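You operate a simulated robot arm through the tools that you are given. There is no shell and no other tool.

You are at the controls of a simulated robot arm. One attempt, no reset.

TASK
Dry both bowls, then stack the blue one in the white one.
Fine: use the purple cloth and lay it back on the sponge dish; no drops stay on either bowl; spill nothing.

Only the result counts: the job must be done as asked and must still hold three seconds after the hand-in. Knocking over, shifting, dropping, spilling or breaking anything else fails it. Flat cloth is picked up by pressing the open fingertips on it (5 to 10 N) and closing them slowly along it; thin cloth reads only 2 to 8 mm in the jaws.

THE ROBOT
A 7-joint arm with a three-finger gripper, fixed in place. Base frame: the origin is on the floor under the middle of its stand, x ahead of it, y to its left, z up. Readings come in m, degrees, newtons and seconds.
It reaches about 1.342 m from its shoulder. Its first joint turns from -166.0 to 166.0 degrees. Payload 2.69 kg.
Tool frame: the origin (TCP) lies between the finger pads and is the grasp point; the fingertips stand 0.03 m ahead of it; z points along the fingers, y is the line along which they close. The gripper opens to 0.128 m; its body begins 0.117 m behind the TCP.
Orientation is that of the tool frame in the base frame, as a unit quaternion [x, y, z, w]. With the fingers straight down and closing along the base's y, the tool's x points along the base's -x, its y along +y and its z along -z.

THE INTERFACE
- The arm moves only by the tool servo_tool. Its argument "plan" is a list of rows, each a list of 3 entries, a list of its own where there are three numbers: the shift along the base's x, y, z in m, then the turn, a rotation vector about the base's x, y, z in degrees, then the finger opening in m, from 0 to 0.128. In form: [[[x, y, z], [ax, ay, az], claw], ...]. A call has 1 to 20 rows; each row is the pose to reach, as a shift and turn from the pose commanded when the call began. Each row takes 0.2 s and may step no farther than 0.05 m and 8.6 degrees from the row before; otherwise, or with a gripper value out of range, the whole call is refused. A pose out of reach is approached as far as the arm can. The call stops where the force on the tool passes 50 N (or 10 N more than at its start, if that is more) or the arm is blocked; 0.2 s more then pass. The fingers move at their own pace (about 0.127 m/s each) and stop on an object; they squeeze with about 41 N. The grip force told is the motor's: it shows also when the fingers shut on nothing. Time passes only in rows, and 0.2 s behind the last, so rows that repeat a pose let the fingers close. It gives the time, the measured TCP pose, the force on the tool (base axes), the opening and the grip force at its end, in the units of the frame above (readings bear some noise), with the torque about the TCP (base axes, N m) and any sound that the robot's microphone picked up.
- Cameras (640 x 400 px; columns grow to the right, rows downward): "scene" is fixed at [0.0498, 0.5007, 1.6889]; the picture's right is [0.33, -0.94, 0.00], its down [-0.89, -0.31, -0.32] and it looks along [0.30, 0.11, -0.95] (base axes); focal length 214 px, centre (320, 200). "wrist" rides on the gripper at [0.058, 0.054, -0.131] in the tool frame; the picture's right is [-0.68, 0.74, 0.00], its down [-0.62, -0.57, -0.55] and it looks along [-0.40, -0.37, 0.84] (tool axes); focal length 234 px, centre (320, 200). There is no depth. A picture from a camera that has moved, and an enlarged one, comes with that camera's place and axes in the base frame and with its lens.
- get_image(camera): a new picture of that camera. The clock stands still meanwhile.
- move_column(by): moves the trunk up (or, below 0, down) by that many m; the arm rides with it, the base frame stays. It gives what a move gives, with no picture.
- close_up(camera, box): a new picture of the part [left, top, right, bottom] of that camera's present view, enlarged. The clock stands still meanwhile.
- sign_off(): hands the job in; it is judged then, once.

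Places have to be worked out from the pictures, the camera data and where the tool is seen. Open the gripper and draw the arm clear of the work before you hand the job in, unless the task says otherwise.

The tools are called after ">>>" as name(argument=value, ...) on one line, values as JSON. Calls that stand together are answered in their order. servo_tool: Moves the arm, as the interface text tells. Its arguments: {"type":"object","properties":{"plan":{"type":"array","items":{"type":"array"}}},"required":["plan"]} The other tools are called the same way: move_column (by) moves the trunk up or down; get_image (camera) takes a picture; close_up (camera, box) takes an enlarged picture of a part of a camera's view; sign_off () hands the job in.

At the start:

```text
t: 0.0
tcp_pos: [0.6294, 0.4932, 1.2707]
tcp_rot: [0.0, 1.0, 0.0, 0.0]
contact_force: [-0.6, 0.9, -0.1]
moment: [0.04, -0.02, -0.02]
opening: 0.1279
grip_force: 0.1
trunk travel left (down, up): [-0.15, 0.2]
```

scene: 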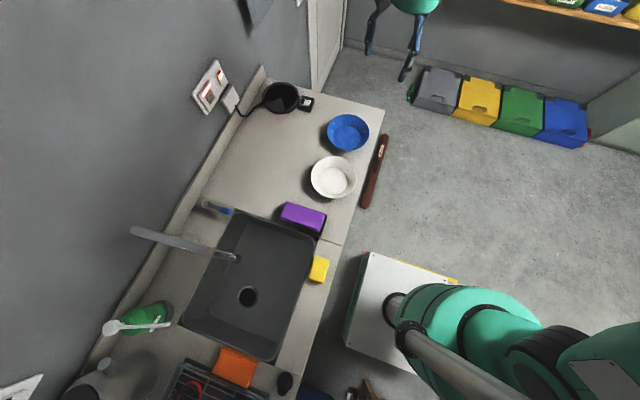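
wrist: 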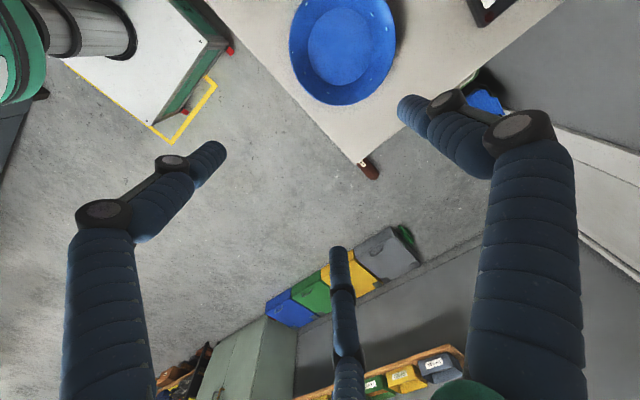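

I'll start by looking closely at the bowls, the purple cloth and the sink area from the fixed camera.

>>> close_up(camera="scene", box=[290, 100, 400, 210])

>>> close_up(camera="scene", box=[180, 180, 350, 290])

>>> close_up(camera="wrist", box=[270, 0, 420, 110])

>>> close_up(camera="scene", box=[60, 270, 320, 400])

```text
3.64 times, centred on (345, 155) of scene
camera zoom: at [0.0498, 0.5007, 1.6889], right [0.33, -0.94, 0.0], down [-0.89, -0.31, -0.32], along [0.3, 0.11, -0.95], focal length 780 px, centre (229, 364)
```

zoom: 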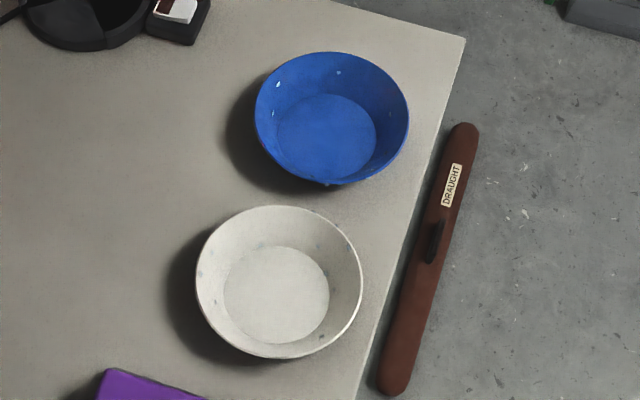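

```text
3.64 times, centred on (265, 235) of scene
camera zoom: at [0.0498, 0.5007, 1.6889], right [0.33, -0.94, 0.0], down [-0.89, -0.31, -0.32], along [0.3, 0.11, -0.95], focal length 780 px, centre (520, 73)
```

zoom: 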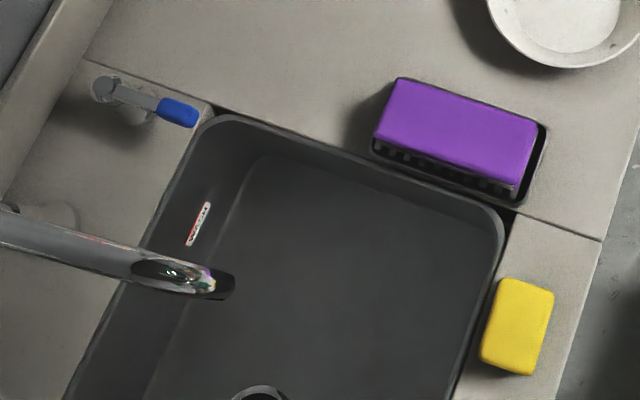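

```text
3.64 times, centred on (345, 55) of wrist
camera zoom: at [0.5722, 0.5478, 1.4014], right [0.68, 0.74, 0.0], down [0.62, -0.57, 0.55], along [0.4, -0.37, -0.84], focal length 852 px, centre (229, 727)
```

zoom: 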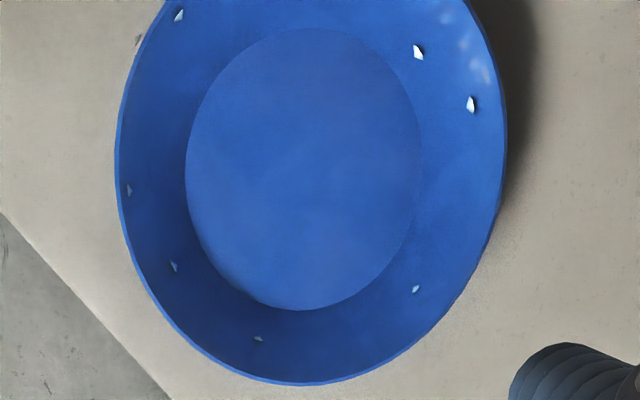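

```text
2.46 times, centred on (190, 335) of scene
camera zoom: at [0.0498, 0.5007, 1.6889], right [0.33, -0.94, 0.0], down [-0.89, -0.31, -0.32], along [0.3, 0.11, -0.95], focal length 528 px, centre (640, -132)
```

zoom: 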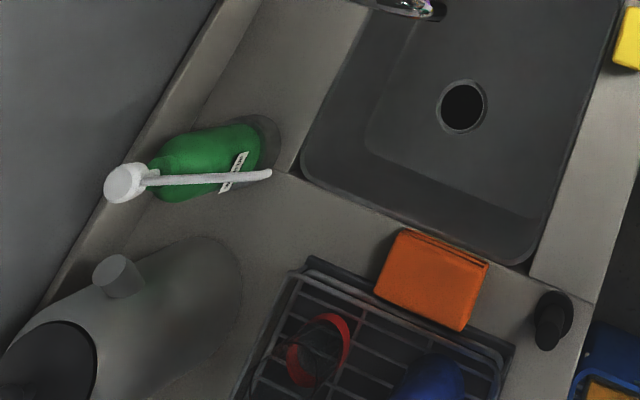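

The blue bowl sits near (0.595, 0.576) and the white one near (0.387, 0.568), both on a counter at z≈0.90. The folded purple cloth covers about x 0.18–0.25, y 0.55–0.70. I'll move the wrist camera for a better look at the blue bowl.

>>> servo_tool(plan=[[[-0.024, 0.031, -0.02], [0, 0, 0], 0.128], [[-0.048, 0.062, -0.04], [0, 0, 0], 0.128], [[-0.072, 0.092, -0.06], [0, 0, 0], 0.128], [[-0.096, 0.123, -0.08], [0, 0, 0], 0.128], [[-0.12, 0.154, -0.1], [0, 0, 0], 0.128], [[-0.144, 0.184, -0.12], [0, 0, 0], 0.128], [[-0.144, 0.184, -0.12], [0, 0, 0], 0.128]])

>>> get_image(camera="wrist")

>>> get_image(camera="scene")

```text
t: 1.6
tcp_pos: [0.4872, 0.6814, 1.1506]
tcp_rot: [0.002, 1.0, 0.001, 0.001]
contact_force: [0.2, 0.7, -0.3]
moment: [-0.06, -0.04, 0.03]
opening: 0.1286
grip_force: 0.0
trunk travel left (down, up): [-0.15, 0.2]
```

```text
taken
camera wrist: at [0.4282, 0.7351, 1.2809], right [0.68, 0.74, 0.0], down [0.62, -0.57, 0.55], along [0.4, -0.37, -0.84], focal length 234 px, centre (320, 200)
```

wrist: 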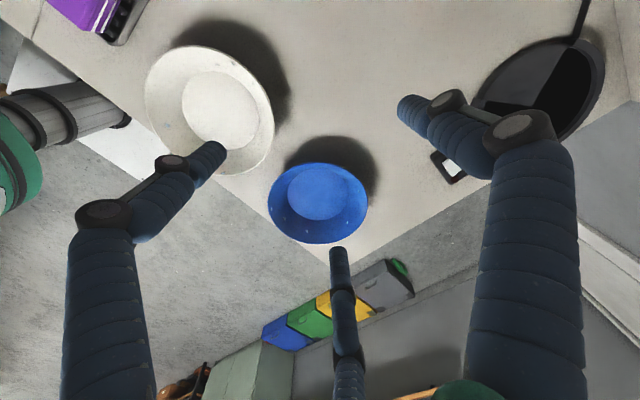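

```text
taken
```

scene: 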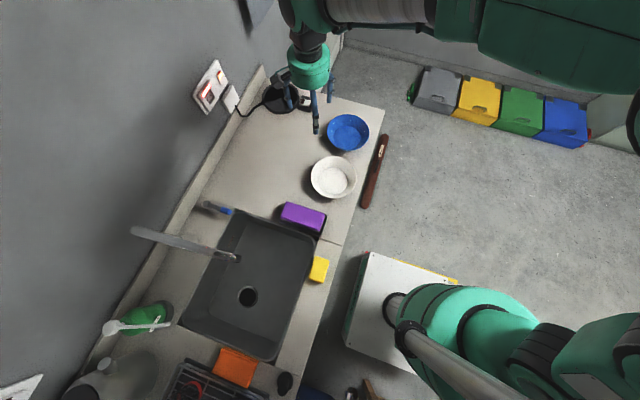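

The wrist view now has both bowls. I'll zoom in on each bowl to count drops, and on the gripper to see how the three fingers are laid out.

>>> close_up(camera="wrist", box=[260, 155, 380, 255])

>>> close_up(camera="wrist", box=[135, 35, 285, 185])

>>> close_up(camera="scene", box=[260, 20, 380, 140])

>>> close_up(camera="wrist", box=[0, 0, 160, 100])

```text
4.00 times, centred on (320, 205) of wrist
camera zoom: at [0.4282, 0.7351, 1.2809], right [0.68, 0.74, 0.0], down [0.62, -0.57, 0.55], along [0.4, -0.37, -0.84], focal length 937 px, centre (320, 180)
```

zoom: 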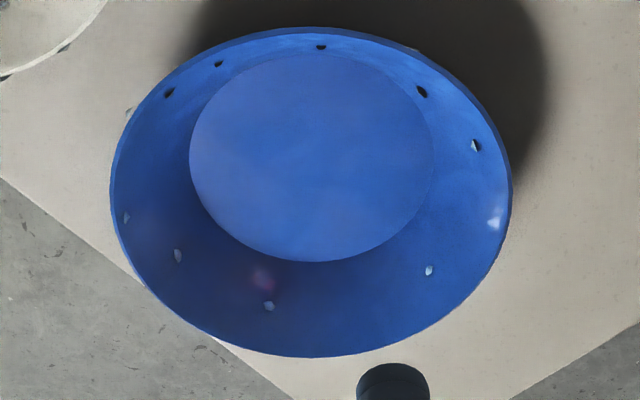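

```text
2.67 times, centred on (210, 110) of wrist
camera zoom: at [0.4282, 0.7351, 1.2809], right [0.68, 0.74, 0.0], down [0.62, -0.57, 0.55], along [0.4, -0.37, -0.84], focal length 624 px, centre (613, 440)
```

zoom: 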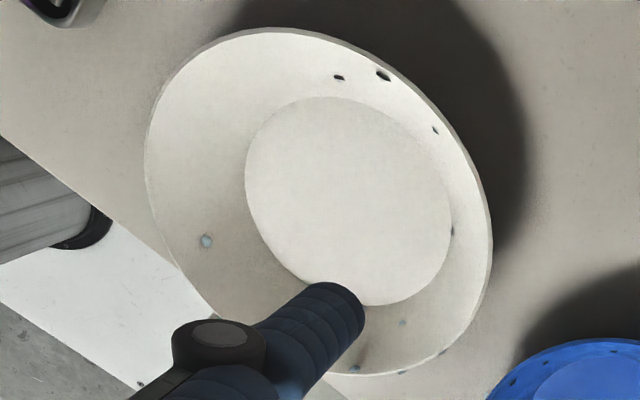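

```text
3.33 times, centred on (320, 80) of scene
camera zoom: at [0.0498, 0.5007, 1.6889], right [0.33, -0.94, 0.0], down [-0.89, -0.31, -0.32], along [0.3, 0.11, -0.95], focal length 715 px, centre (320, 600)
```

zoom: 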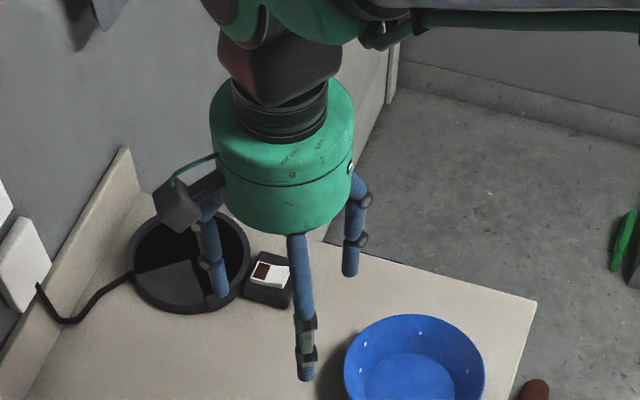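

```text
4.00 times, centred on (80, 50) of wrist
camera zoom: at [0.4282, 0.7351, 1.2809], right [0.68, 0.74, 0.0], down [0.62, -0.57, 0.55], along [0.4, -0.37, -0.84], focal length 937 px, centre (1280, 800)
```

zoom: 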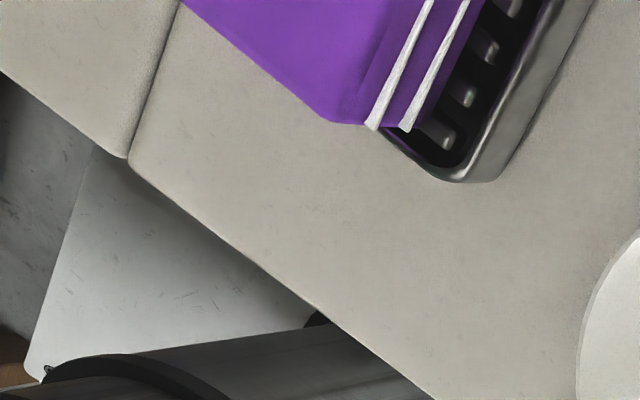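

Each bowl has about 8–10 drops on its inner wall. I'll tilt the hand and view the blue bowl from a lower angle on the wall side, to see if there are drops on the outside too.

>>> servo_tool(plan=[[[-0.005, 0.005, -0.034], [-5.1, -5.55, 0], 0.128], [[-0.01, 0.01, -0.068], [-10.2, -11.1, 0], 0.128], [[-0.015, 0.015, -0.1], [-15.3, -16.65, 0], 0.128], [[-0.021, 0.02, -0.13], [-20.4, -22.2, 0], 0.128], [[-0.021, 0.02, -0.13], [-20.4, -22.2, 0], 0.128]])

>>> get_image(camera="wrist")

>>> close_up(camera="wrist", box=[240, 120, 400, 240])

```text
t: 2.8
tcp_pos: [0.4658, 0.7001, 1.0206]
tcp_rot: [0.0, 0.965, -0.177, 0.192]
contact_force: [-0.3, -0.1, -0.6]
moment: [-0.07, -0.04, -0.04]
opening: 0.128
grip_force: 0.0
trunk travel left (down, up): [-0.15, 0.2]
```

```text
taken
camera wrist: at [0.3669, 0.7909, 1.093], right [0.68, 0.74, 0.0], down [0.33, -0.3, 0.9], along [0.66, -0.61, -0.45], focal length 234 px, centre (320, 200)
```

wrist: 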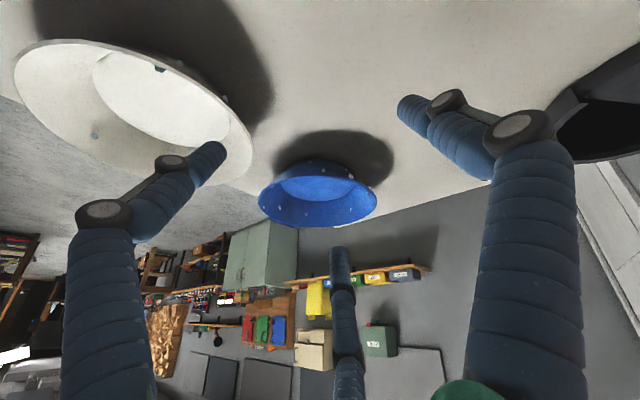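

```text
3.33 times, centred on (320, 180) of wrist
camera zoom: at [0.3669, 0.7909, 1.093], right [0.68, 0.74, 0.0], down [0.33, -0.3, 0.9], along [0.66, -0.61, -0.45], focal length 781 px, centre (320, 267)
```

zoom: 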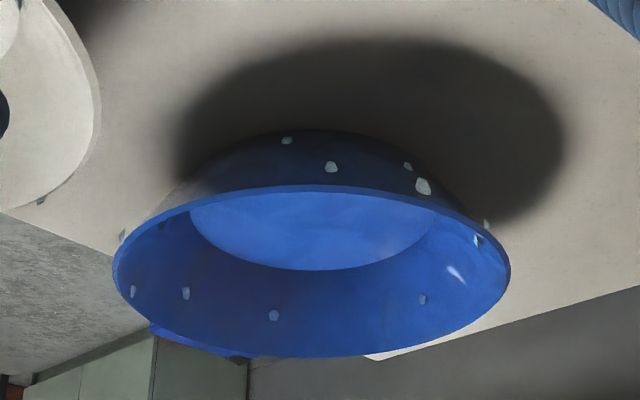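

Drops are on the outside walls as well, so I'll have to wipe inside and outside. Before reaching for the cloth I'll partly close the fingers in free air to see how the three of them travel.

>>> servo_tool(plan=[[[0, 0, 0], [0, 0, 0], 0.06], [[0, 0, 0], [0, 0, 0], 0.06], [[0, 0, 0], [0, 0, 0], 0.06]])

>>> get_image(camera="wrist")

>>> servo_tool(plan=[[[0, 0, 0], [0, 0, 0], 0.0], [[0, 0, 0], [0, 0, 0], 0.0], [[0, 0, 0], [0, 0, 0], 0.0]])

>>> get_image(camera="wrist")

```text
t: 3.6
tcp_pos: [0.4664, 0.6987, 1.0221]
tcp_rot: [0.0, 0.965, -0.177, 0.192]
contact_force: [1.1, 0.6, 0.5]
moment: [-0.02, 0.0, -0.01]
opening: 0.06
grip_force: 0.1
trunk travel left (down, up): [-0.15, 0.2]
```

```text
taken
camera wrist: at [0.3672, 0.7899, 1.0943], right [0.68, 0.74, 0.0], down [0.33, -0.3, 0.89], along [0.66, -0.61, -0.45], focal length 234 px, centre (320, 200)
```

wrist: 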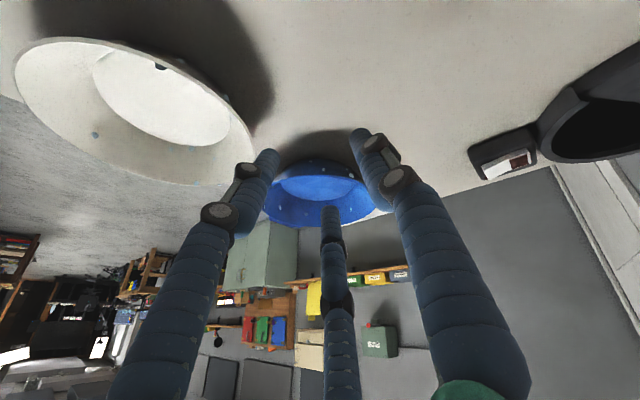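

```text
t: 4.4
tcp_pos: [0.4647, 0.6998, 1.0221]
tcp_rot: [0.0, 0.965, -0.177, 0.191]
contact_force: [-0.1, 0.2, -0.4]
moment: [0.01, 0.03, 0.01]
opening: 0.0022
grip_force: 31.4
trunk travel left (down, up): [-0.15, 0.2]
```

```text
taken
camera wrist: at [0.3672, 0.7899, 1.0943], right [0.68, 0.74, 0.0], down [0.33, -0.3, 0.89], along [0.66, -0.61, -0.45], focal length 234 px, centre (320, 200)
```

wrist: 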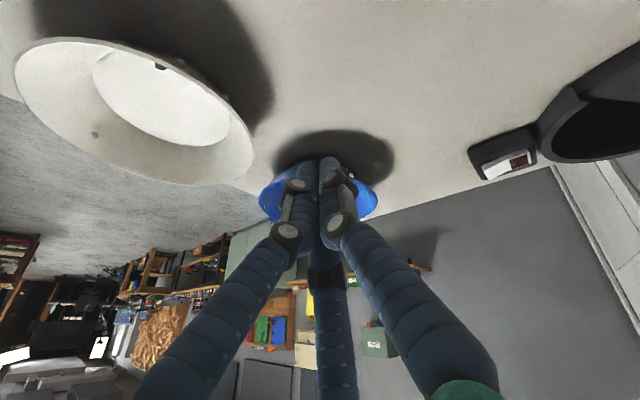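

The fingers close radially onto the centre and read about 2 mm when empty. Next I'll straighten the hand, turn it −90° about the vertical, and look at the cloth and dish from the +x/+y side.

>>> servo_tool(plan=[[[0, 0, 0.02], [5.1, 5.55, 0], 0.128], [[0, 0, 0.04], [10.2, 11.1, 0], 0.128], [[0, 0, 0.06], [15.3, 16.65, 0], 0.128], [[0, 0, 0.08], [20.4, 22.2, 0], 0.128], [[0, 0, 0.08], [20.4, 22.2, 0], 0.128]])

>>> servo_tool(plan=[[[-0.016, 0.001, 0], [0, 0, -8.2], 0.128], [[-0.032, 0.002, 0], [0, 0, -16.4], 0.128], [[-0.048, 0.003, 0], [0, 0, -24.6], 0.128], [[-0.064, 0.004, 0], [0, 0, -32.8], 0.128], [[-0.08, 0.005, 0], [0, 0, -41.0], 0.128], [[-0.096, 0.006, 0], [0, 0, -49.2], 0.128], [[-0.112, 0.007, 0], [0, 0, -57.4], 0.128], [[-0.128, 0.008, 0], [0, 0, -65.6], 0.128], [[-0.144, 0.009, 0], [0, 0, -73.8], 0.128], [[-0.162, 0.01, 0], [0, 0, -82.0], 0.128], [[-0.179, 0.011, 0], [0, 0, -90], 0.128], [[-0.179, 0.011, 0], [0, 0, -90], 0.128]])

>>> get_image(camera="wrist")

>>> get_image(camera="scene")

```text
t: 5.6
tcp_pos: [0.4685, 0.6981, 1.1019]
tcp_rot: [0.001, 1.0, 0.0, -0.001]
contact_force: [-0.3, -0.6, 0.7]
moment: [0.08, 0.0, 0.01]
opening: 0.1279
grip_force: 0.1
trunk travel left (down, up): [-0.15, 0.2]
```

```text
t: 8.2
tcp_pos: [0.2858, 0.7092, 1.1015]
tcp_rot: [0.708, 0.706, 0.0, 0.0]
contact_force: [0.6, 0.0, -0.7]
moment: [0.02, 0.01, 0.01]
opening: 0.1279
grip_force: 0.0
trunk travel left (down, up): [-0.15, 0.2]
```

```text
taken
camera wrist: at [0.3394, 0.7673, 1.232], right [0.73, -0.68, 0.0], down [-0.57, -0.61, 0.55], along [-0.37, -0.4, -0.84], focal length 234 px, centre (320, 200)
```

wrist: 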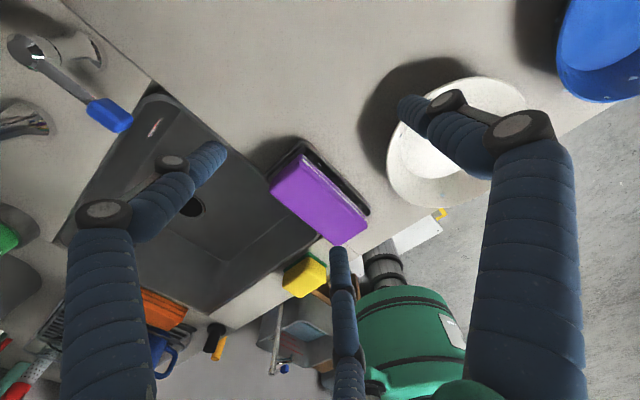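

```text
taken
```

scene: 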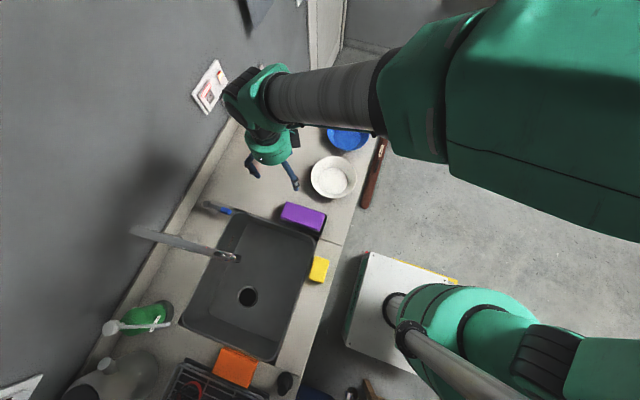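

>>> close_up(camera="wrist", box=[240, 120, 400, 260])

>>> close_up(camera="wrist", box=[370, 60, 550, 220])

>>> close_up(camera="scene", box=[270, 190, 340, 250])

```text
2.86 times, centred on (320, 190) of wrist
camera zoom: at [0.3394, 0.7673, 1.232], right [0.73, -0.68, 0.0], down [-0.57, -0.61, 0.55], along [-0.37, -0.4, -0.84], focal length 669 px, centre (320, 229)
```

zoom: 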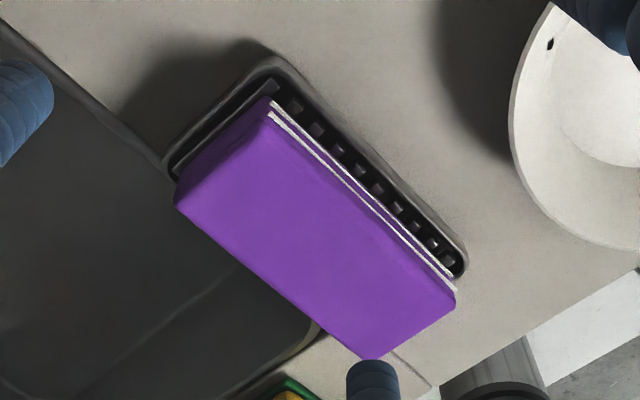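

```text
2.50 times, centred on (460, 140) of wrist
camera zoom: at [0.3394, 0.7673, 1.232], right [0.73, -0.68, 0.0], down [-0.57, -0.61, 0.55], along [-0.37, -0.4, -0.84], focal length 585 px, centre (-30, 350)
```

zoom: 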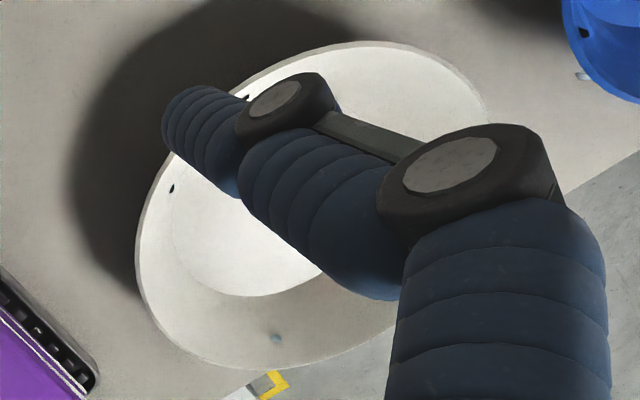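

```text
6.67 times, centred on (305, 220) of scene
camera zoom: at [0.0498, 0.5007, 1.6889], right [0.33, -0.94, 0.0], down [-0.89, -0.31, -0.32], along [0.3, 0.11, -0.95], focal length 1430 px, centre (420, 67)
```

zoom: 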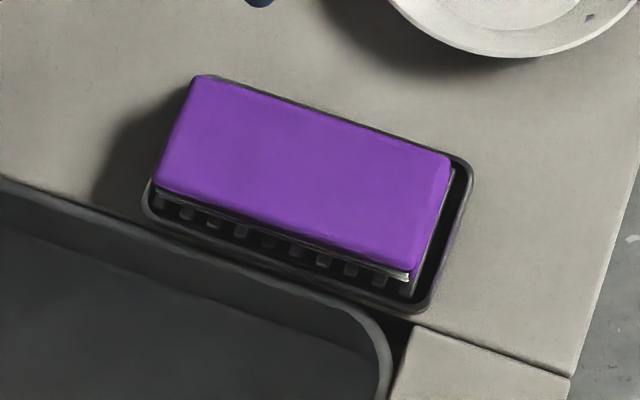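

The cloth is a thick folded pad on a slotted dish. By triangulation its top is at z≈0.948, spanning x 0.173–0.240 and y 0.552–0.694. I'll move above its centre with the fingers partly open and take a look before pressing.

>>> servo_tool(plan=[[[-0.026, -0.028, 0], [0, 0, 0], 0.07], [[-0.052, -0.056, 0], [0, 0, 0], 0.07], [[-0.078, -0.084, 0], [0, 0, 0], 0.07], [[-0.078, -0.084, -0.035], [0, 0, 0], 0.07], [[-0.078, -0.084, -0.07], [0, 0, 0], 0.07], [[-0.078, -0.084, -0.09], [0, 0, 0], 0.07], [[-0.078, -0.084, -0.09], [0, 0, 0], 0.07]])

>>> get_image(camera="wrist")

>>> close_up(camera="scene", box=[230, 140, 370, 260])

```text
t: 9.8
tcp_pos: [0.2088, 0.6262, 1.0132]
tcp_rot: [0.708, 0.706, 0.0, 0.0]
contact_force: [-0.7, 0.7, 0.1]
moment: [0.01, 0.0, -0.03]
opening: 0.07
grip_force: 0.0
trunk travel left (down, up): [-0.15, 0.2]
```

```text
taken
camera wrist: at [0.2623, 0.6849, 1.1436], right [0.74, -0.68, 0.0], down [-0.57, -0.61, 0.55], along [-0.37, -0.4, -0.84], focal length 234 px, centre (320, 200)
```

wrist: 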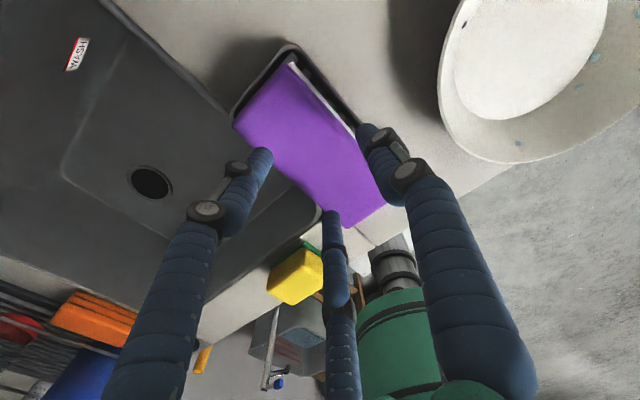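

```text
3.33 times, centred on (300, 200) of scene
camera zoom: at [0.0498, 0.5007, 1.6889], right [0.33, -0.94, 0.0], down [-0.89, -0.31, -0.32], along [0.3, 0.11, -0.95], focal length 715 px, centre (387, 200)
```

zoom: 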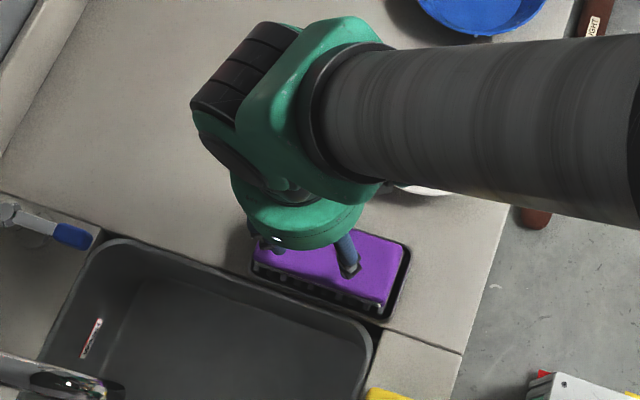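

I'll narrow the fingers to about 5 cm so all three tips land on the pad, then lower to just above it and ease down while reading the force.

>>> servo_tool(plan=[[[0, 0, -0.01], [0, 0, 0], 0.05], [[0, 0, -0.02], [0, 0, 0], 0.05], [[0, 0, -0.027], [0, 0, 0], 0.05], [[0, 0, -0.03], [0, 0, 0], 0.05]])

>>> servo_tool(plan=[[[0, 0, -0.003], [0, 0, 0], 0.05], [[0, 0, -0.006], [0, 0, 0], 0.05]])

>>> get_image(camera="wrist")

```text
t: 10.7
tcp_pos: [0.2094, 0.6286, 0.9881]
tcp_rot: [0.707, 0.707, 0.004, -0.002]
contact_force: [-1.5, 1.0, 7.7]
moment: [-0.06, 0.09, 0.05]
opening: 0.0024
grip_force: 12.0
trunk travel left (down, up): [-0.15, 0.2]
stopped in row 4: the force on the tool passed its limit at 56 N (the readings are from after the stop); the commanded pose is now the measured one
```

```text
t: 11.3
tcp_pos: [0.2115, 0.6337, 0.9892]
tcp_rot: [0.706, 0.708, 0.009, -0.005]
contact_force: [1.1, 3.8, 9.2]
moment: [0.21, 0.01, -0.06]
opening: 0.0574
grip_force: 0.3
trunk travel left (down, up): [-0.15, 0.2]
stopped in row 2: the force on the tool passed its limit at 55 N (the readings are from after the stop); the commanded pose is now the measured one
```

```text
taken
camera wrist: at [0.2636, 0.6896, 1.1207], right [0.74, -0.68, -0.01], down [-0.57, -0.63, 0.53], along [-0.37, -0.39, -0.85], focal length 234 px, centre (320, 200)
```

wrist: 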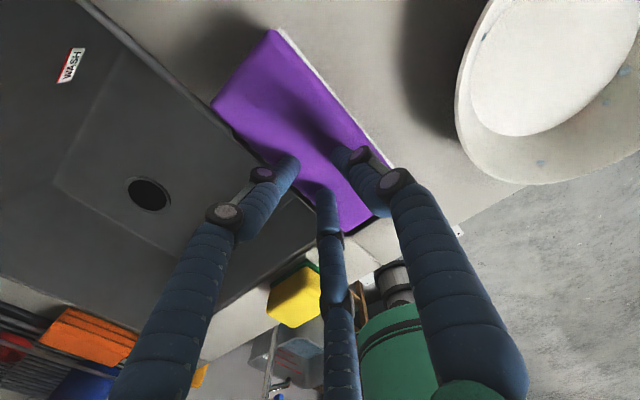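

The force jumped at a TCP height of 0.988 and the cloth deformed. I'll stop and look closely before going further.

>>> close_up(camera="wrist", box=[190, 10, 430, 250])

>>> close_up(camera="scene", box=[240, 170, 360, 270])

```text
1.67 times, centred on (310, 130) of wrist
camera zoom: at [0.2636, 0.6896, 1.1207], right [0.74, -0.68, -0.01], down [-0.57, -0.63, 0.53], along [-0.37, -0.39, -0.85], focal length 390 px, centre (337, 317)
```

zoom: 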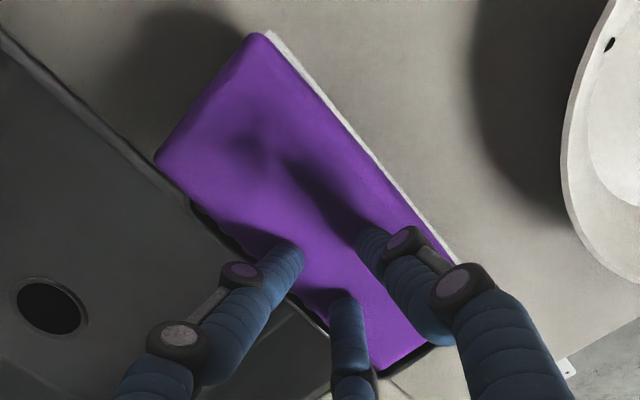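

```text
4.00 times, centred on (300, 220) of scene
camera zoom: at [0.0498, 0.5007, 1.6889], right [0.33, -0.94, 0.0], down [-0.89, -0.31, -0.32], along [0.3, 0.11, -0.95], focal length 858 px, centre (400, 120)
```

zoom: 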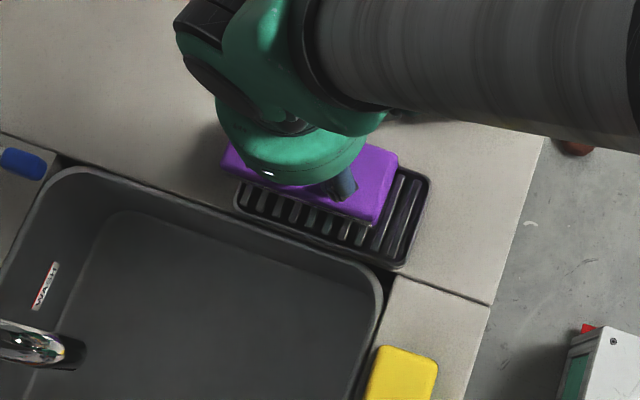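

The pad has slid about 2–3 cm toward +x/+y but still lies on the dish, and the tips are pressing with about 9 N. I'll close slowly in place to gather cloth between them.

>>> servo_tool(plan=[[[0, 0, 0], [0, 0, 0], 0.053], [[0, 0, 0], [0, 0, 0], 0.049], [[0, 0, 0], [0, 0, 0], 0.045], [[0, 0, 0], [0, 0, 0], 0.041], [[0, 0, 0], [0, 0, 0], 0.037], [[0, 0, 0], [0, 0, 0], 0.033]])

>>> close_up(camera="wrist", box=[190, 10, 430, 250])

>>> close_up(camera="scene", box=[240, 170, 360, 270])

```text
t: 12.7
tcp_pos: [0.2099, 0.6329, 0.9904]
tcp_rot: [0.707, 0.707, 0.009, -0.004]
contact_force: [0.2, 6.4, 48.0]
moment: [-0.31, 0.11, 0.03]
opening: 0.0339
grip_force: 0.1
trunk travel left (down, up): [-0.15, 0.2]
```

```text
1.67 times, centred on (310, 130) of wrist
camera zoom: at [0.2633, 0.6887, 1.1219], right [0.74, -0.68, -0.01], down [-0.57, -0.63, 0.53], along [-0.37, -0.39, -0.85], focal length 390 px, centre (337, 317)
```

zoom: 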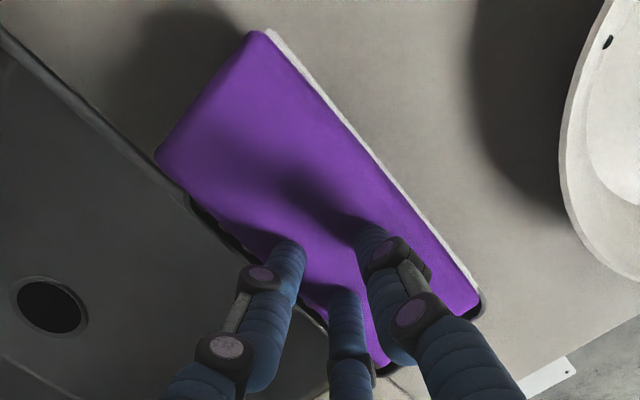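

```text
4.00 times, centred on (300, 220) of scene
camera zoom: at [0.0498, 0.5007, 1.6889], right [0.33, -0.94, 0.0], down [-0.89, -0.31, -0.32], along [0.3, 0.11, -0.95], focal length 858 px, centre (400, 120)
```

zoom: 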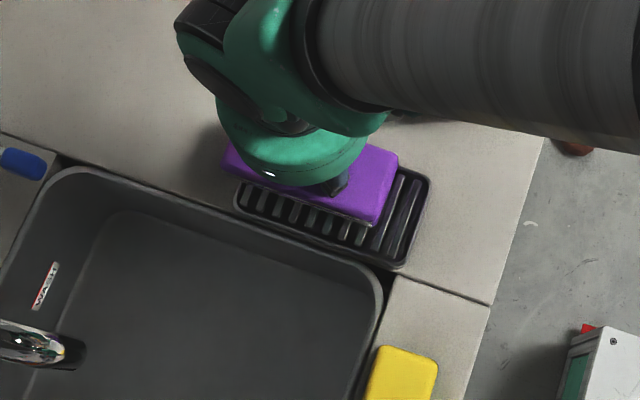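

Closing also swings the tips lower, so the force rose to 48 N. I'll back off a few millimetres to get back to 5–10 N.

>>> servo_tool(plan=[[[0, 0, 0.0015], [0, 0, 0], 0.034], [[0, 0, 0.003], [0, 0, 0], 0.034]])

```text
t: 13.3
tcp_pos: [0.2099, 0.6321, 0.9896]
tcp_rot: [0.707, 0.707, 0.007, -0.004]
contact_force: [4.1, 13.1, 31.4]
moment: [0.37, -0.22, 0.03]
opening: 0.0321
grip_force: 0.0
trunk travel left (down, up): [-0.15, 0.2]
```

>>> servo_tool(plan=[[[0, 0, 0.002], [0, 0, 0], 0.034], [[0, 0, 0.004], [0, 0, 0], 0.034], [[0, 0, 0.004], [0, 0, 0], 0.034]])

```text
t: 14.1
tcp_pos: [0.2087, 0.6306, 0.9918]
tcp_rot: [0.708, 0.707, 0.005, -0.002]
contact_force: [0.8, 0.1, -0.7]
moment: [-0.05, 0.01, -0.02]
opening: 0.0342
grip_force: 0.0
trunk travel left (down, up): [-0.15, 0.2]
```

The contact is about 10 N per mm and has just released at this height. I'll ease back down to a light press.

>>> servo_tool(plan=[[[0, 0, -0.0008], [0, 0, 0], 0.034], [[0, 0, -0.0016], [0, 0, 0], 0.034], [[0, 0, -0.0016], [0, 0, 0], 0.034]])

```text
t: 14.9
tcp_pos: [0.2111, 0.6333, 0.9926]
tcp_rot: [0.707, 0.707, 0.006, -0.004]
contact_force: [0.1, 0.7, -0.7]
moment: [0.03, 0.01, -0.02]
opening: 0.0342
grip_force: 0.0
trunk travel left (down, up): [-0.15, 0.2]
```

>>> servo_tool(plan=[[[0, 0, -0.001], [0, 0, 0], 0.034], [[0, 0, -0.002], [0, 0, 0], 0.034], [[0, 0, -0.002], [0, 0, 0], 0.034]])

```text
t: 15.7
tcp_pos: [0.2101, 0.633, 0.9912]
tcp_rot: [0.706, 0.708, 0.008, -0.003]
contact_force: [-1.6, 1.8, 8.6]
moment: [-0.14, 0.19, -0.03]
opening: 0.0329
grip_force: 0.1
trunk travel left (down, up): [-0.15, 0.2]
```

At 8.6 N the press is in the right range. I'll keep closing slowly with a tiny lift to hold that force.

>>> servo_tool(plan=[[[0, 0, 0.0001], [0, 0, 0], 0.031], [[0, 0, 0.0003], [0, 0, 0], 0.028], [[0, 0, 0.0005], [0, 0, 0], 0.025], [[0, 0, 0.0006], [0, 0, 0], 0.022], [[0, 0, 0.0007], [0, 0, 0], 0.019], [[0, 0, 0.0008], [0, 0, 0], 0.016]])

>>> close_up(camera="wrist", box=[190, 10, 430, 250])

```text
t: 17.1
tcp_pos: [0.2117, 0.6328, 0.9913]
tcp_rot: [0.707, 0.707, 0.006, -0.003]
contact_force: [-0.1, -0.4, -0.1]
moment: [0.03, -0.03, -0.03]
opening: 0.0162
grip_force: 0.1
trunk travel left (down, up): [-0.15, 0.2]
```

```text
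1.67 times, centred on (310, 130) of wrist
camera zoom: at [0.2645, 0.6892, 1.1224], right [0.74, -0.68, -0.01], down [-0.57, -0.62, 0.54], along [-0.37, -0.39, -0.84], focal length 390 px, centre (337, 317)
```

zoom: 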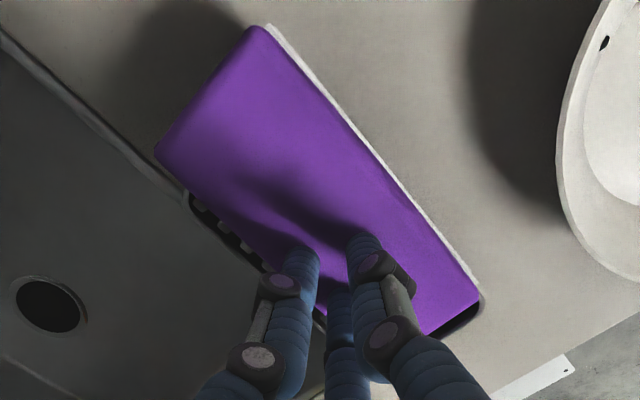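

The tips slid over the pad without gripping, because the press was lost as they closed. I'll lift a little, re-centre over where the pad now is (about 0.220, 0.645), reopen and press again.

>>> servo_tool(plan=[[[0, 0, 0.006], [0, 0, 0], 0.03], [[0.005, 0.006, 0.008], [0, 0, 0], 0.05], [[0.01, 0.012, 0.008], [0, 0, 0], 0.056], [[0.01, 0.012, 0.004], [0, 0, 0], 0.056], [[0.01, 0.012, 0.001], [0, 0, 0], 0.056], [[0.01, 0.012, -0.001], [0, 0, 0], 0.056], [[0.01, 0.012, -0.001], [0, 0, 0], 0.056]])

```text
t: 18.7
tcp_pos: [0.219, 0.6425, 0.9923]
tcp_rot: [0.707, 0.707, 0.006, -0.004]
contact_force: [-0.2, -0.9, 0.1]
moment: [-0.03, 0.01, 0.02]
opening: 0.0559
grip_force: 0.0
trunk travel left (down, up): [-0.15, 0.2]
```

>>> servo_tool(plan=[[[0, 0, -0.0015], [0, 0, 0], 0.056], [[0, 0, -0.003], [0, 0, 0], 0.056], [[0, 0, -0.003], [0, 0, 0], 0.056]])

```text
t: 19.5
tcp_pos: [0.2205, 0.644, 0.9917]
tcp_rot: [0.708, 0.707, 0.008, -0.004]
contact_force: [-6.0, 2.0, 28.5]
moment: [-0.98, 0.76, -0.18]
opening: 0.0587
grip_force: 2.3
trunk travel left (down, up): [-0.15, 0.2]
```

>>> servo_tool(plan=[[[0, 0, 0.001], [0, 0, 0], 0.056], [[0, 0, 0.0015], [0, 0, 0], 0.056], [[0, 0, 0.0015], [0, 0, 0], 0.056]])

>>> close_up(camera="wrist", box=[190, 10, 430, 250])

```text
t: 20.3
tcp_pos: [0.2212, 0.6444, 0.9908]
tcp_rot: [0.707, 0.707, 0.008, -0.004]
contact_force: [-7.9, 1.7, 31.5]
moment: [-1.12, 0.91, -0.28]
opening: 0.06
grip_force: 2.9
trunk travel left (down, up): [-0.15, 0.2]
```

```text
1.67 times, centred on (310, 130) of wrist
camera zoom: at [0.2733, 0.7002, 1.1223], right [0.74, -0.68, -0.01], down [-0.57, -0.62, 0.54], along [-0.37, -0.39, -0.84], focal length 390 px, centre (337, 317)
```

zoom: 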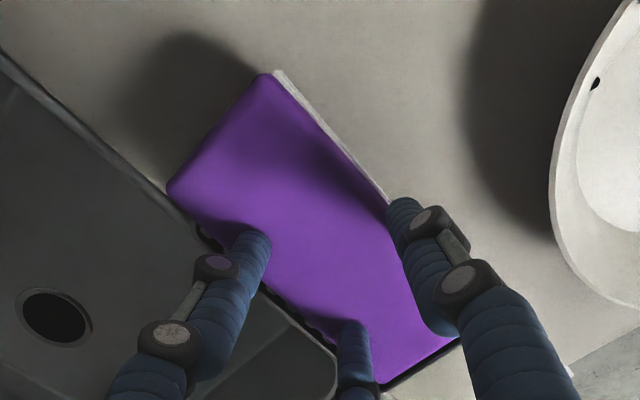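

The load is all on the (−x, −y) finger, while the +x finger is pressing into the pad's soft edge. I'll ease the press off and close slowly, so the fingers gather the pad from its sides.

>>> servo_tool(plan=[[[0, 0, 0.001], [0, 0, 0], 0.056], [[0, 0, 0.002], [0, 0, 0], 0.053], [[0, 0, 0.0025], [0, 0, 0], 0.05], [[0, 0, 0.0025], [0, 0, 0], 0.047], [[0, 0, 0.0025], [0, 0, 0], 0.044], [[0, 0, 0.0025], [0, 0, 0], 0.041]])

>>> close_up(camera="wrist", box=[190, 10, 430, 250])

>>> close_up(camera="scene", box=[240, 170, 360, 270])

```text
t: 21.7
tcp_pos: [0.221, 0.6434, 0.992]
tcp_rot: [0.708, 0.707, 0.005, -0.004]
contact_force: [-1.1, -4.5, 8.1]
moment: [-0.42, 0.16, 0.01]
opening: 0.0439
grip_force: 2.0
trunk travel left (down, up): [-0.15, 0.2]
```

```text
1.67 times, centred on (310, 130) of wrist
camera zoom: at [0.2732, 0.7005, 1.1229], right [0.74, -0.68, -0.01], down [-0.57, -0.62, 0.54], along [-0.37, -0.39, -0.84], focal length 390 px, centre (337, 317)
```

zoom: 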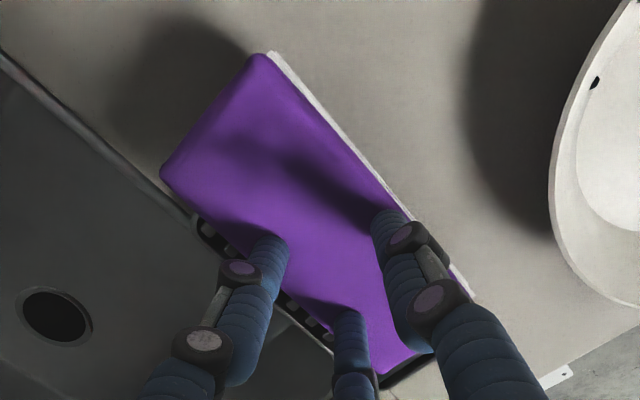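

```text
4.00 times, centred on (300, 220) of scene
camera zoom: at [0.0498, 0.5007, 1.6889], right [0.33, -0.94, 0.0], down [-0.89, -0.31, -0.32], along [0.3, 0.11, -0.95], focal length 858 px, centre (400, 120)
```

zoom: 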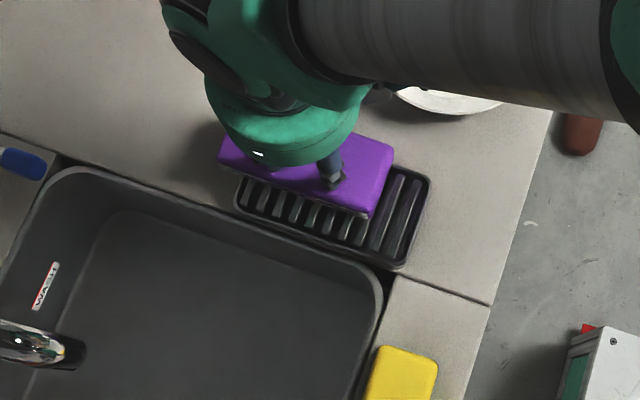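

Opening is 44 mm against 41 mm commanded with 2 N grip, so the fingers are starting to squeeze cloth, with about 8 N of press. I'll continue closing slowly.

>>> servo_tool(plan=[[[0, 0, 0.0002], [0, 0, 0], 0.038], [[0, 0, 0.0004], [0, 0, 0], 0.035], [[0, 0, 0.0006], [0, 0, 0], 0.032], [[0, 0, 0.0008], [0, 0, 0], 0.029], [[0, 0, 0.001], [0, 0, 0], 0.026], [[0, 0, 0.001], [0, 0, 0], 0.023]])

>>> close_up(camera="wrist", box=[190, 10, 430, 250])

```text
t: 23.1
tcp_pos: [0.2208, 0.6448, 0.9939]
tcp_rot: [0.707, 0.707, 0.006, -0.003]
contact_force: [0.6, 0.1, -0.9]
moment: [-0.01, 0.01, 0.01]
opening: 0.0232
grip_force: 0.0
trunk travel left (down, up): [-0.15, 0.2]
```

```text
1.67 times, centred on (310, 130) of wrist
camera zoom: at [0.2733, 0.701, 1.1243], right [0.74, -0.68, -0.01], down [-0.57, -0.62, 0.54], along [-0.37, -0.39, -0.84], focal length 390 px, centre (337, 317)
```

zoom: 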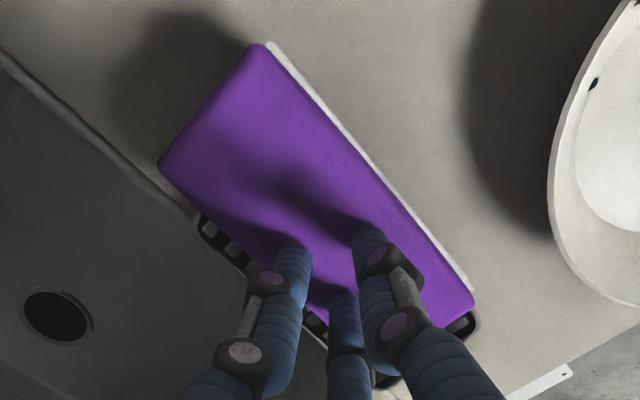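

The pad sprang back: it is elastic, and the tips were too high on it to hold. I'll lift off and look at the pad and dish from the side to judge its thickness, then straddle it properly.

>>> servo_tool(plan=[[[0, 0, 0.03], [0, 0, 0], 0.06], [[0, 0, 0.06], [0, 0, 0], 0.1], [[0.024, 0.025, 0.06], [-5.5, 5.1, 0], 0.128], [[0.048, 0.05, 0.06], [-10.95, 10.2, 0], 0.128], [[0.072, 0.075, 0.055], [-16.4, 15.3, 0], 0.128], [[0.095, 0.101, 0.045], [-21.9, 20.4, 0], 0.128], [[0.095, 0.101, 0.045], [-21.9, 20.4, 0], 0.128]])

>>> get_image(camera="wrist")

>>> close_up(camera="wrist", box=[240, 120, 400, 230])

>>> close_up(camera="scene", box=[270, 190, 340, 250])

```text
t: 24.7
tcp_pos: [0.3193, 0.744, 1.0373]
tcp_rot: [0.685, 0.683, -0.252, 0.004]
contact_force: [1.4, 0.2, -0.6]
moment: [-0.11, 0.05, 0.02]
opening: 0.1282
grip_force: 0.0
trunk travel left (down, up): [-0.15, 0.2]
```

```text
taken
camera wrist: at [0.4101, 0.842, 1.1118], right [0.73, -0.68, -0.01], down [-0.31, -0.34, 0.89], along [-0.61, -0.65, -0.46], focal length 234 px, centre (320, 200)
```

wrist: 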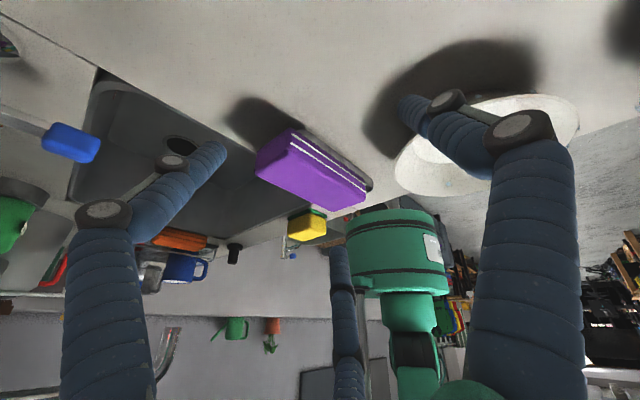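

```text
3.64 times, centred on (320, 175) of wrist
camera zoom: at [0.4101, 0.842, 1.1118], right [0.73, -0.68, -0.01], down [-0.31, -0.34, 0.89], along [-0.61, -0.65, -0.46], focal length 852 px, centre (320, 291)
```

zoom: 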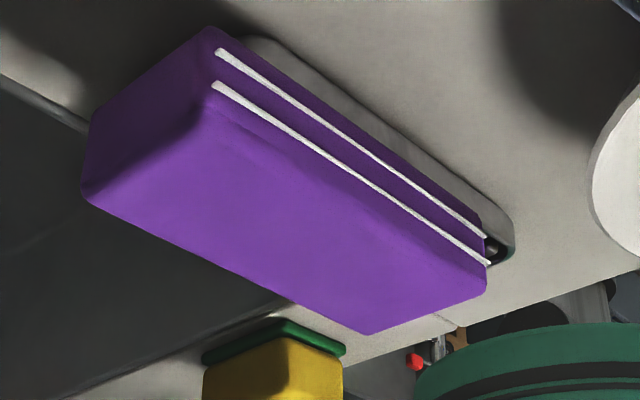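

```text
6.67 times, centred on (305, 220) of scene
camera zoom: at [0.0498, 0.5007, 1.6889], right [0.33, -0.94, 0.0], down [-0.89, -0.31, -0.32], along [0.3, 0.11, -0.95], focal length 1430 px, centre (420, 67)
```

zoom: 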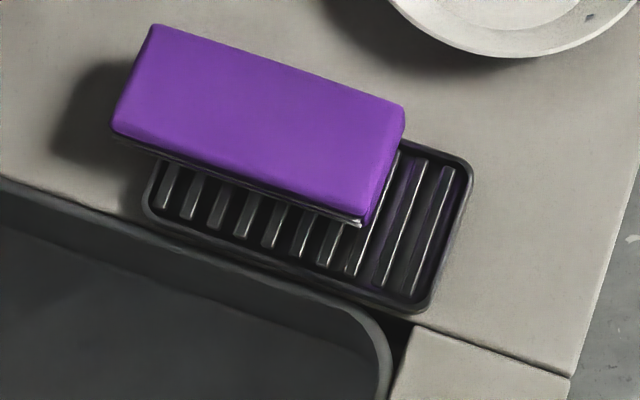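

The side view clears it up: the cloth is a thick, soft folded block about 0.144 × 0.061 × 0.035 m, with its top at z≈0.960 and its centre now at (0.2255, 0.657). I'll straddle it across its width with the fingers fully open, hovering above first.

>>> servo_tool(plan=[[[-0.02, -0.016, 0.01], [4.4, -4.1, 0], 0.128], [[-0.04, -0.033, 0.015], [8.8, -8.2, 0], 0.128], [[-0.065, -0.05, 0.015], [13.2, -12.3, 0], 0.128], [[-0.09, -0.067, 0.01], [17.6, -16.4, 0], 0.128], [[-0.109, -0.083, 0.005], [21.9, -20.4, 0], 0.128], [[-0.109, -0.083, 0.0], [21.9, -20.4, 0], 0.128], [[-0.109, -0.083, 0.0], [21.9, -20.4, 0], 0.128]])

>>> close_up(camera="wrist", box=[160, 0, 480, 260])

```text
t: 26.3
tcp_pos: [0.2079, 0.6626, 1.0372]
tcp_rot: [0.707, 0.707, 0.007, -0.003]
contact_force: [-0.2, -1.1, -0.8]
moment: [-0.01, 0.0, 0.0]
opening: 0.1278
grip_force: 0.1
trunk travel left (down, up): [-0.15, 0.2]
```

```text
1.54 times, centred on (320, 130) of wrist
camera zoom: at [0.2597, 0.7193, 1.1683], right [0.74, -0.68, -0.01], down [-0.57, -0.62, 0.54], along [-0.37, -0.39, -0.84], focal length 360 px, centre (320, 308)
```

zoom: 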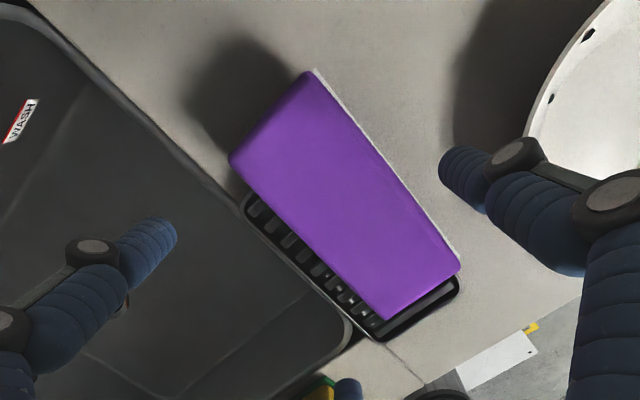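

The pad spans x 0.195–0.257, y 0.585–0.727, and my open fingers bracket it as planned. I'll descend so the tips are about 2 cm below the pad's top, watching the force.

>>> servo_tool(plan=[[[0, -0.003, -0.02], [0, 0, 0], 0.128], [[0, -0.005, -0.04], [0, 0, 0], 0.128], [[0, -0.005, -0.055], [0, 0, 0], 0.128], [[0, -0.005, -0.063], [0, 0, 0], 0.128], [[0, -0.005, -0.07], [0, 0, 0], 0.128], [[0, -0.005, -0.07], [0, 0, 0], 0.128]])

>>> get_image(camera="wrist")

>>> close_up(camera="scene", box=[240, 170, 360, 270])

```text
t: 27.7
tcp_pos: [0.2069, 0.6559, 0.9679]
tcp_rot: [0.707, 0.707, 0.006, -0.005]
contact_force: [-0.2, 0.5, -0.6]
moment: [-0.02, 0.0, 0.0]
opening: 0.128
grip_force: 0.1
trunk travel left (down, up): [-0.15, 0.2]
```

```text
taken
camera wrist: at [0.2597, 0.7128, 1.0982], right [0.74, -0.68, -0.01], down [-0.57, -0.62, 0.54], along [-0.37, -0.39, -0.84], focal length 234 px, centre (320, 200)
```

wrist: 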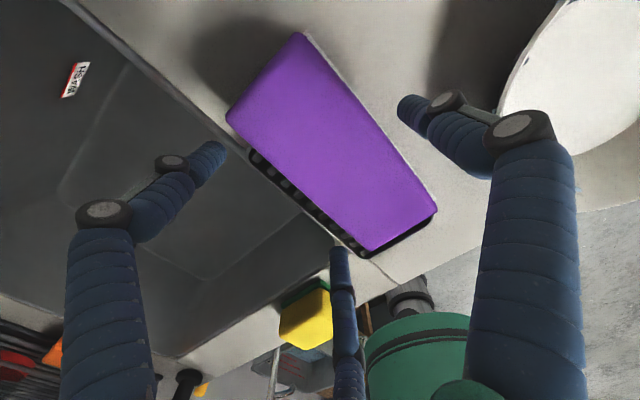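

```text
4.00 times, centred on (300, 220) of scene
camera zoom: at [0.0498, 0.5007, 1.6889], right [0.33, -0.94, 0.0], down [-0.89, -0.31, -0.32], along [0.3, 0.11, -0.95], focal length 858 px, centre (400, 120)
```

zoom: 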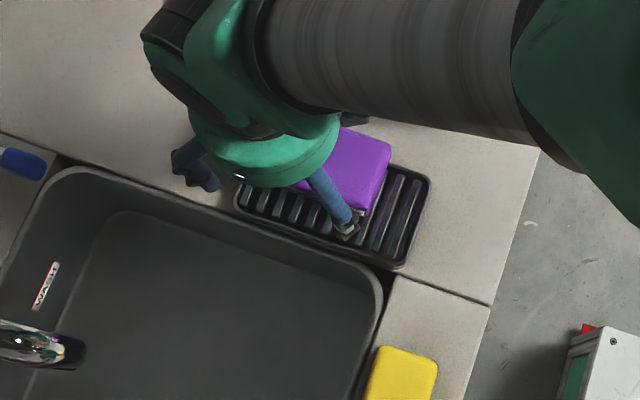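

The tips straddle the pad with no contact. I'll go 4 mm lower and close slowly.

>>> servo_tool(plan=[[[0, 0, -0.004], [0, 0, 0], 0.12], [[0, 0, -0.004], [0, 0, 0], 0.112], [[0, 0, -0.004], [0, 0, 0], 0.104], [[0, 0, -0.004], [0, 0, 0], 0.098], [[0, 0, -0.004], [0, 0, 0], 0.092], [[0, 0, -0.004], [0, 0, 0], 0.086], [[0, 0, -0.004], [0, 0, 0], 0.08], [[0, 0, -0.004], [0, 0, 0], 0.074], [[0, 0, -0.004], [0, 0, 0], 0.068], [[0, 0, -0.004], [0, 0, 0], 0.062]])

>>> get_image(camera="wrist")

```text
t: 29.9
tcp_pos: [0.2052, 0.6565, 0.9634]
tcp_rot: [0.707, 0.707, 0.008, -0.004]
contact_force: [1.5, 2.0, 8.7]
moment: [0.12, -0.21, 0.22]
opening: 0.0943
grip_force: 41.3
trunk travel left (down, up): [-0.15, 0.2]
```

```text
taken
camera wrist: at [0.2589, 0.713, 1.095], right [0.74, -0.68, -0.01], down [-0.57, -0.62, 0.54], along [-0.37, -0.39, -0.84], focal length 234 px, centre (320, 200)
```

wrist: 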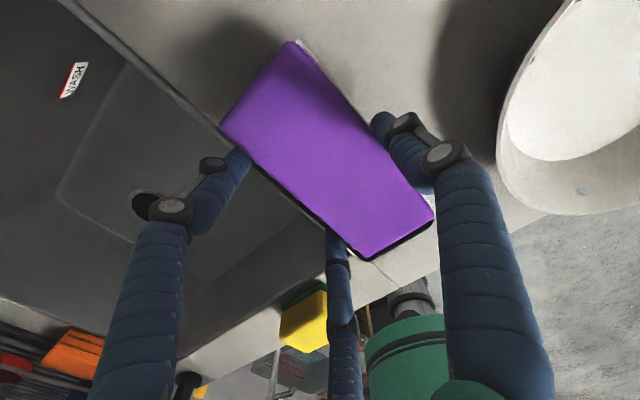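

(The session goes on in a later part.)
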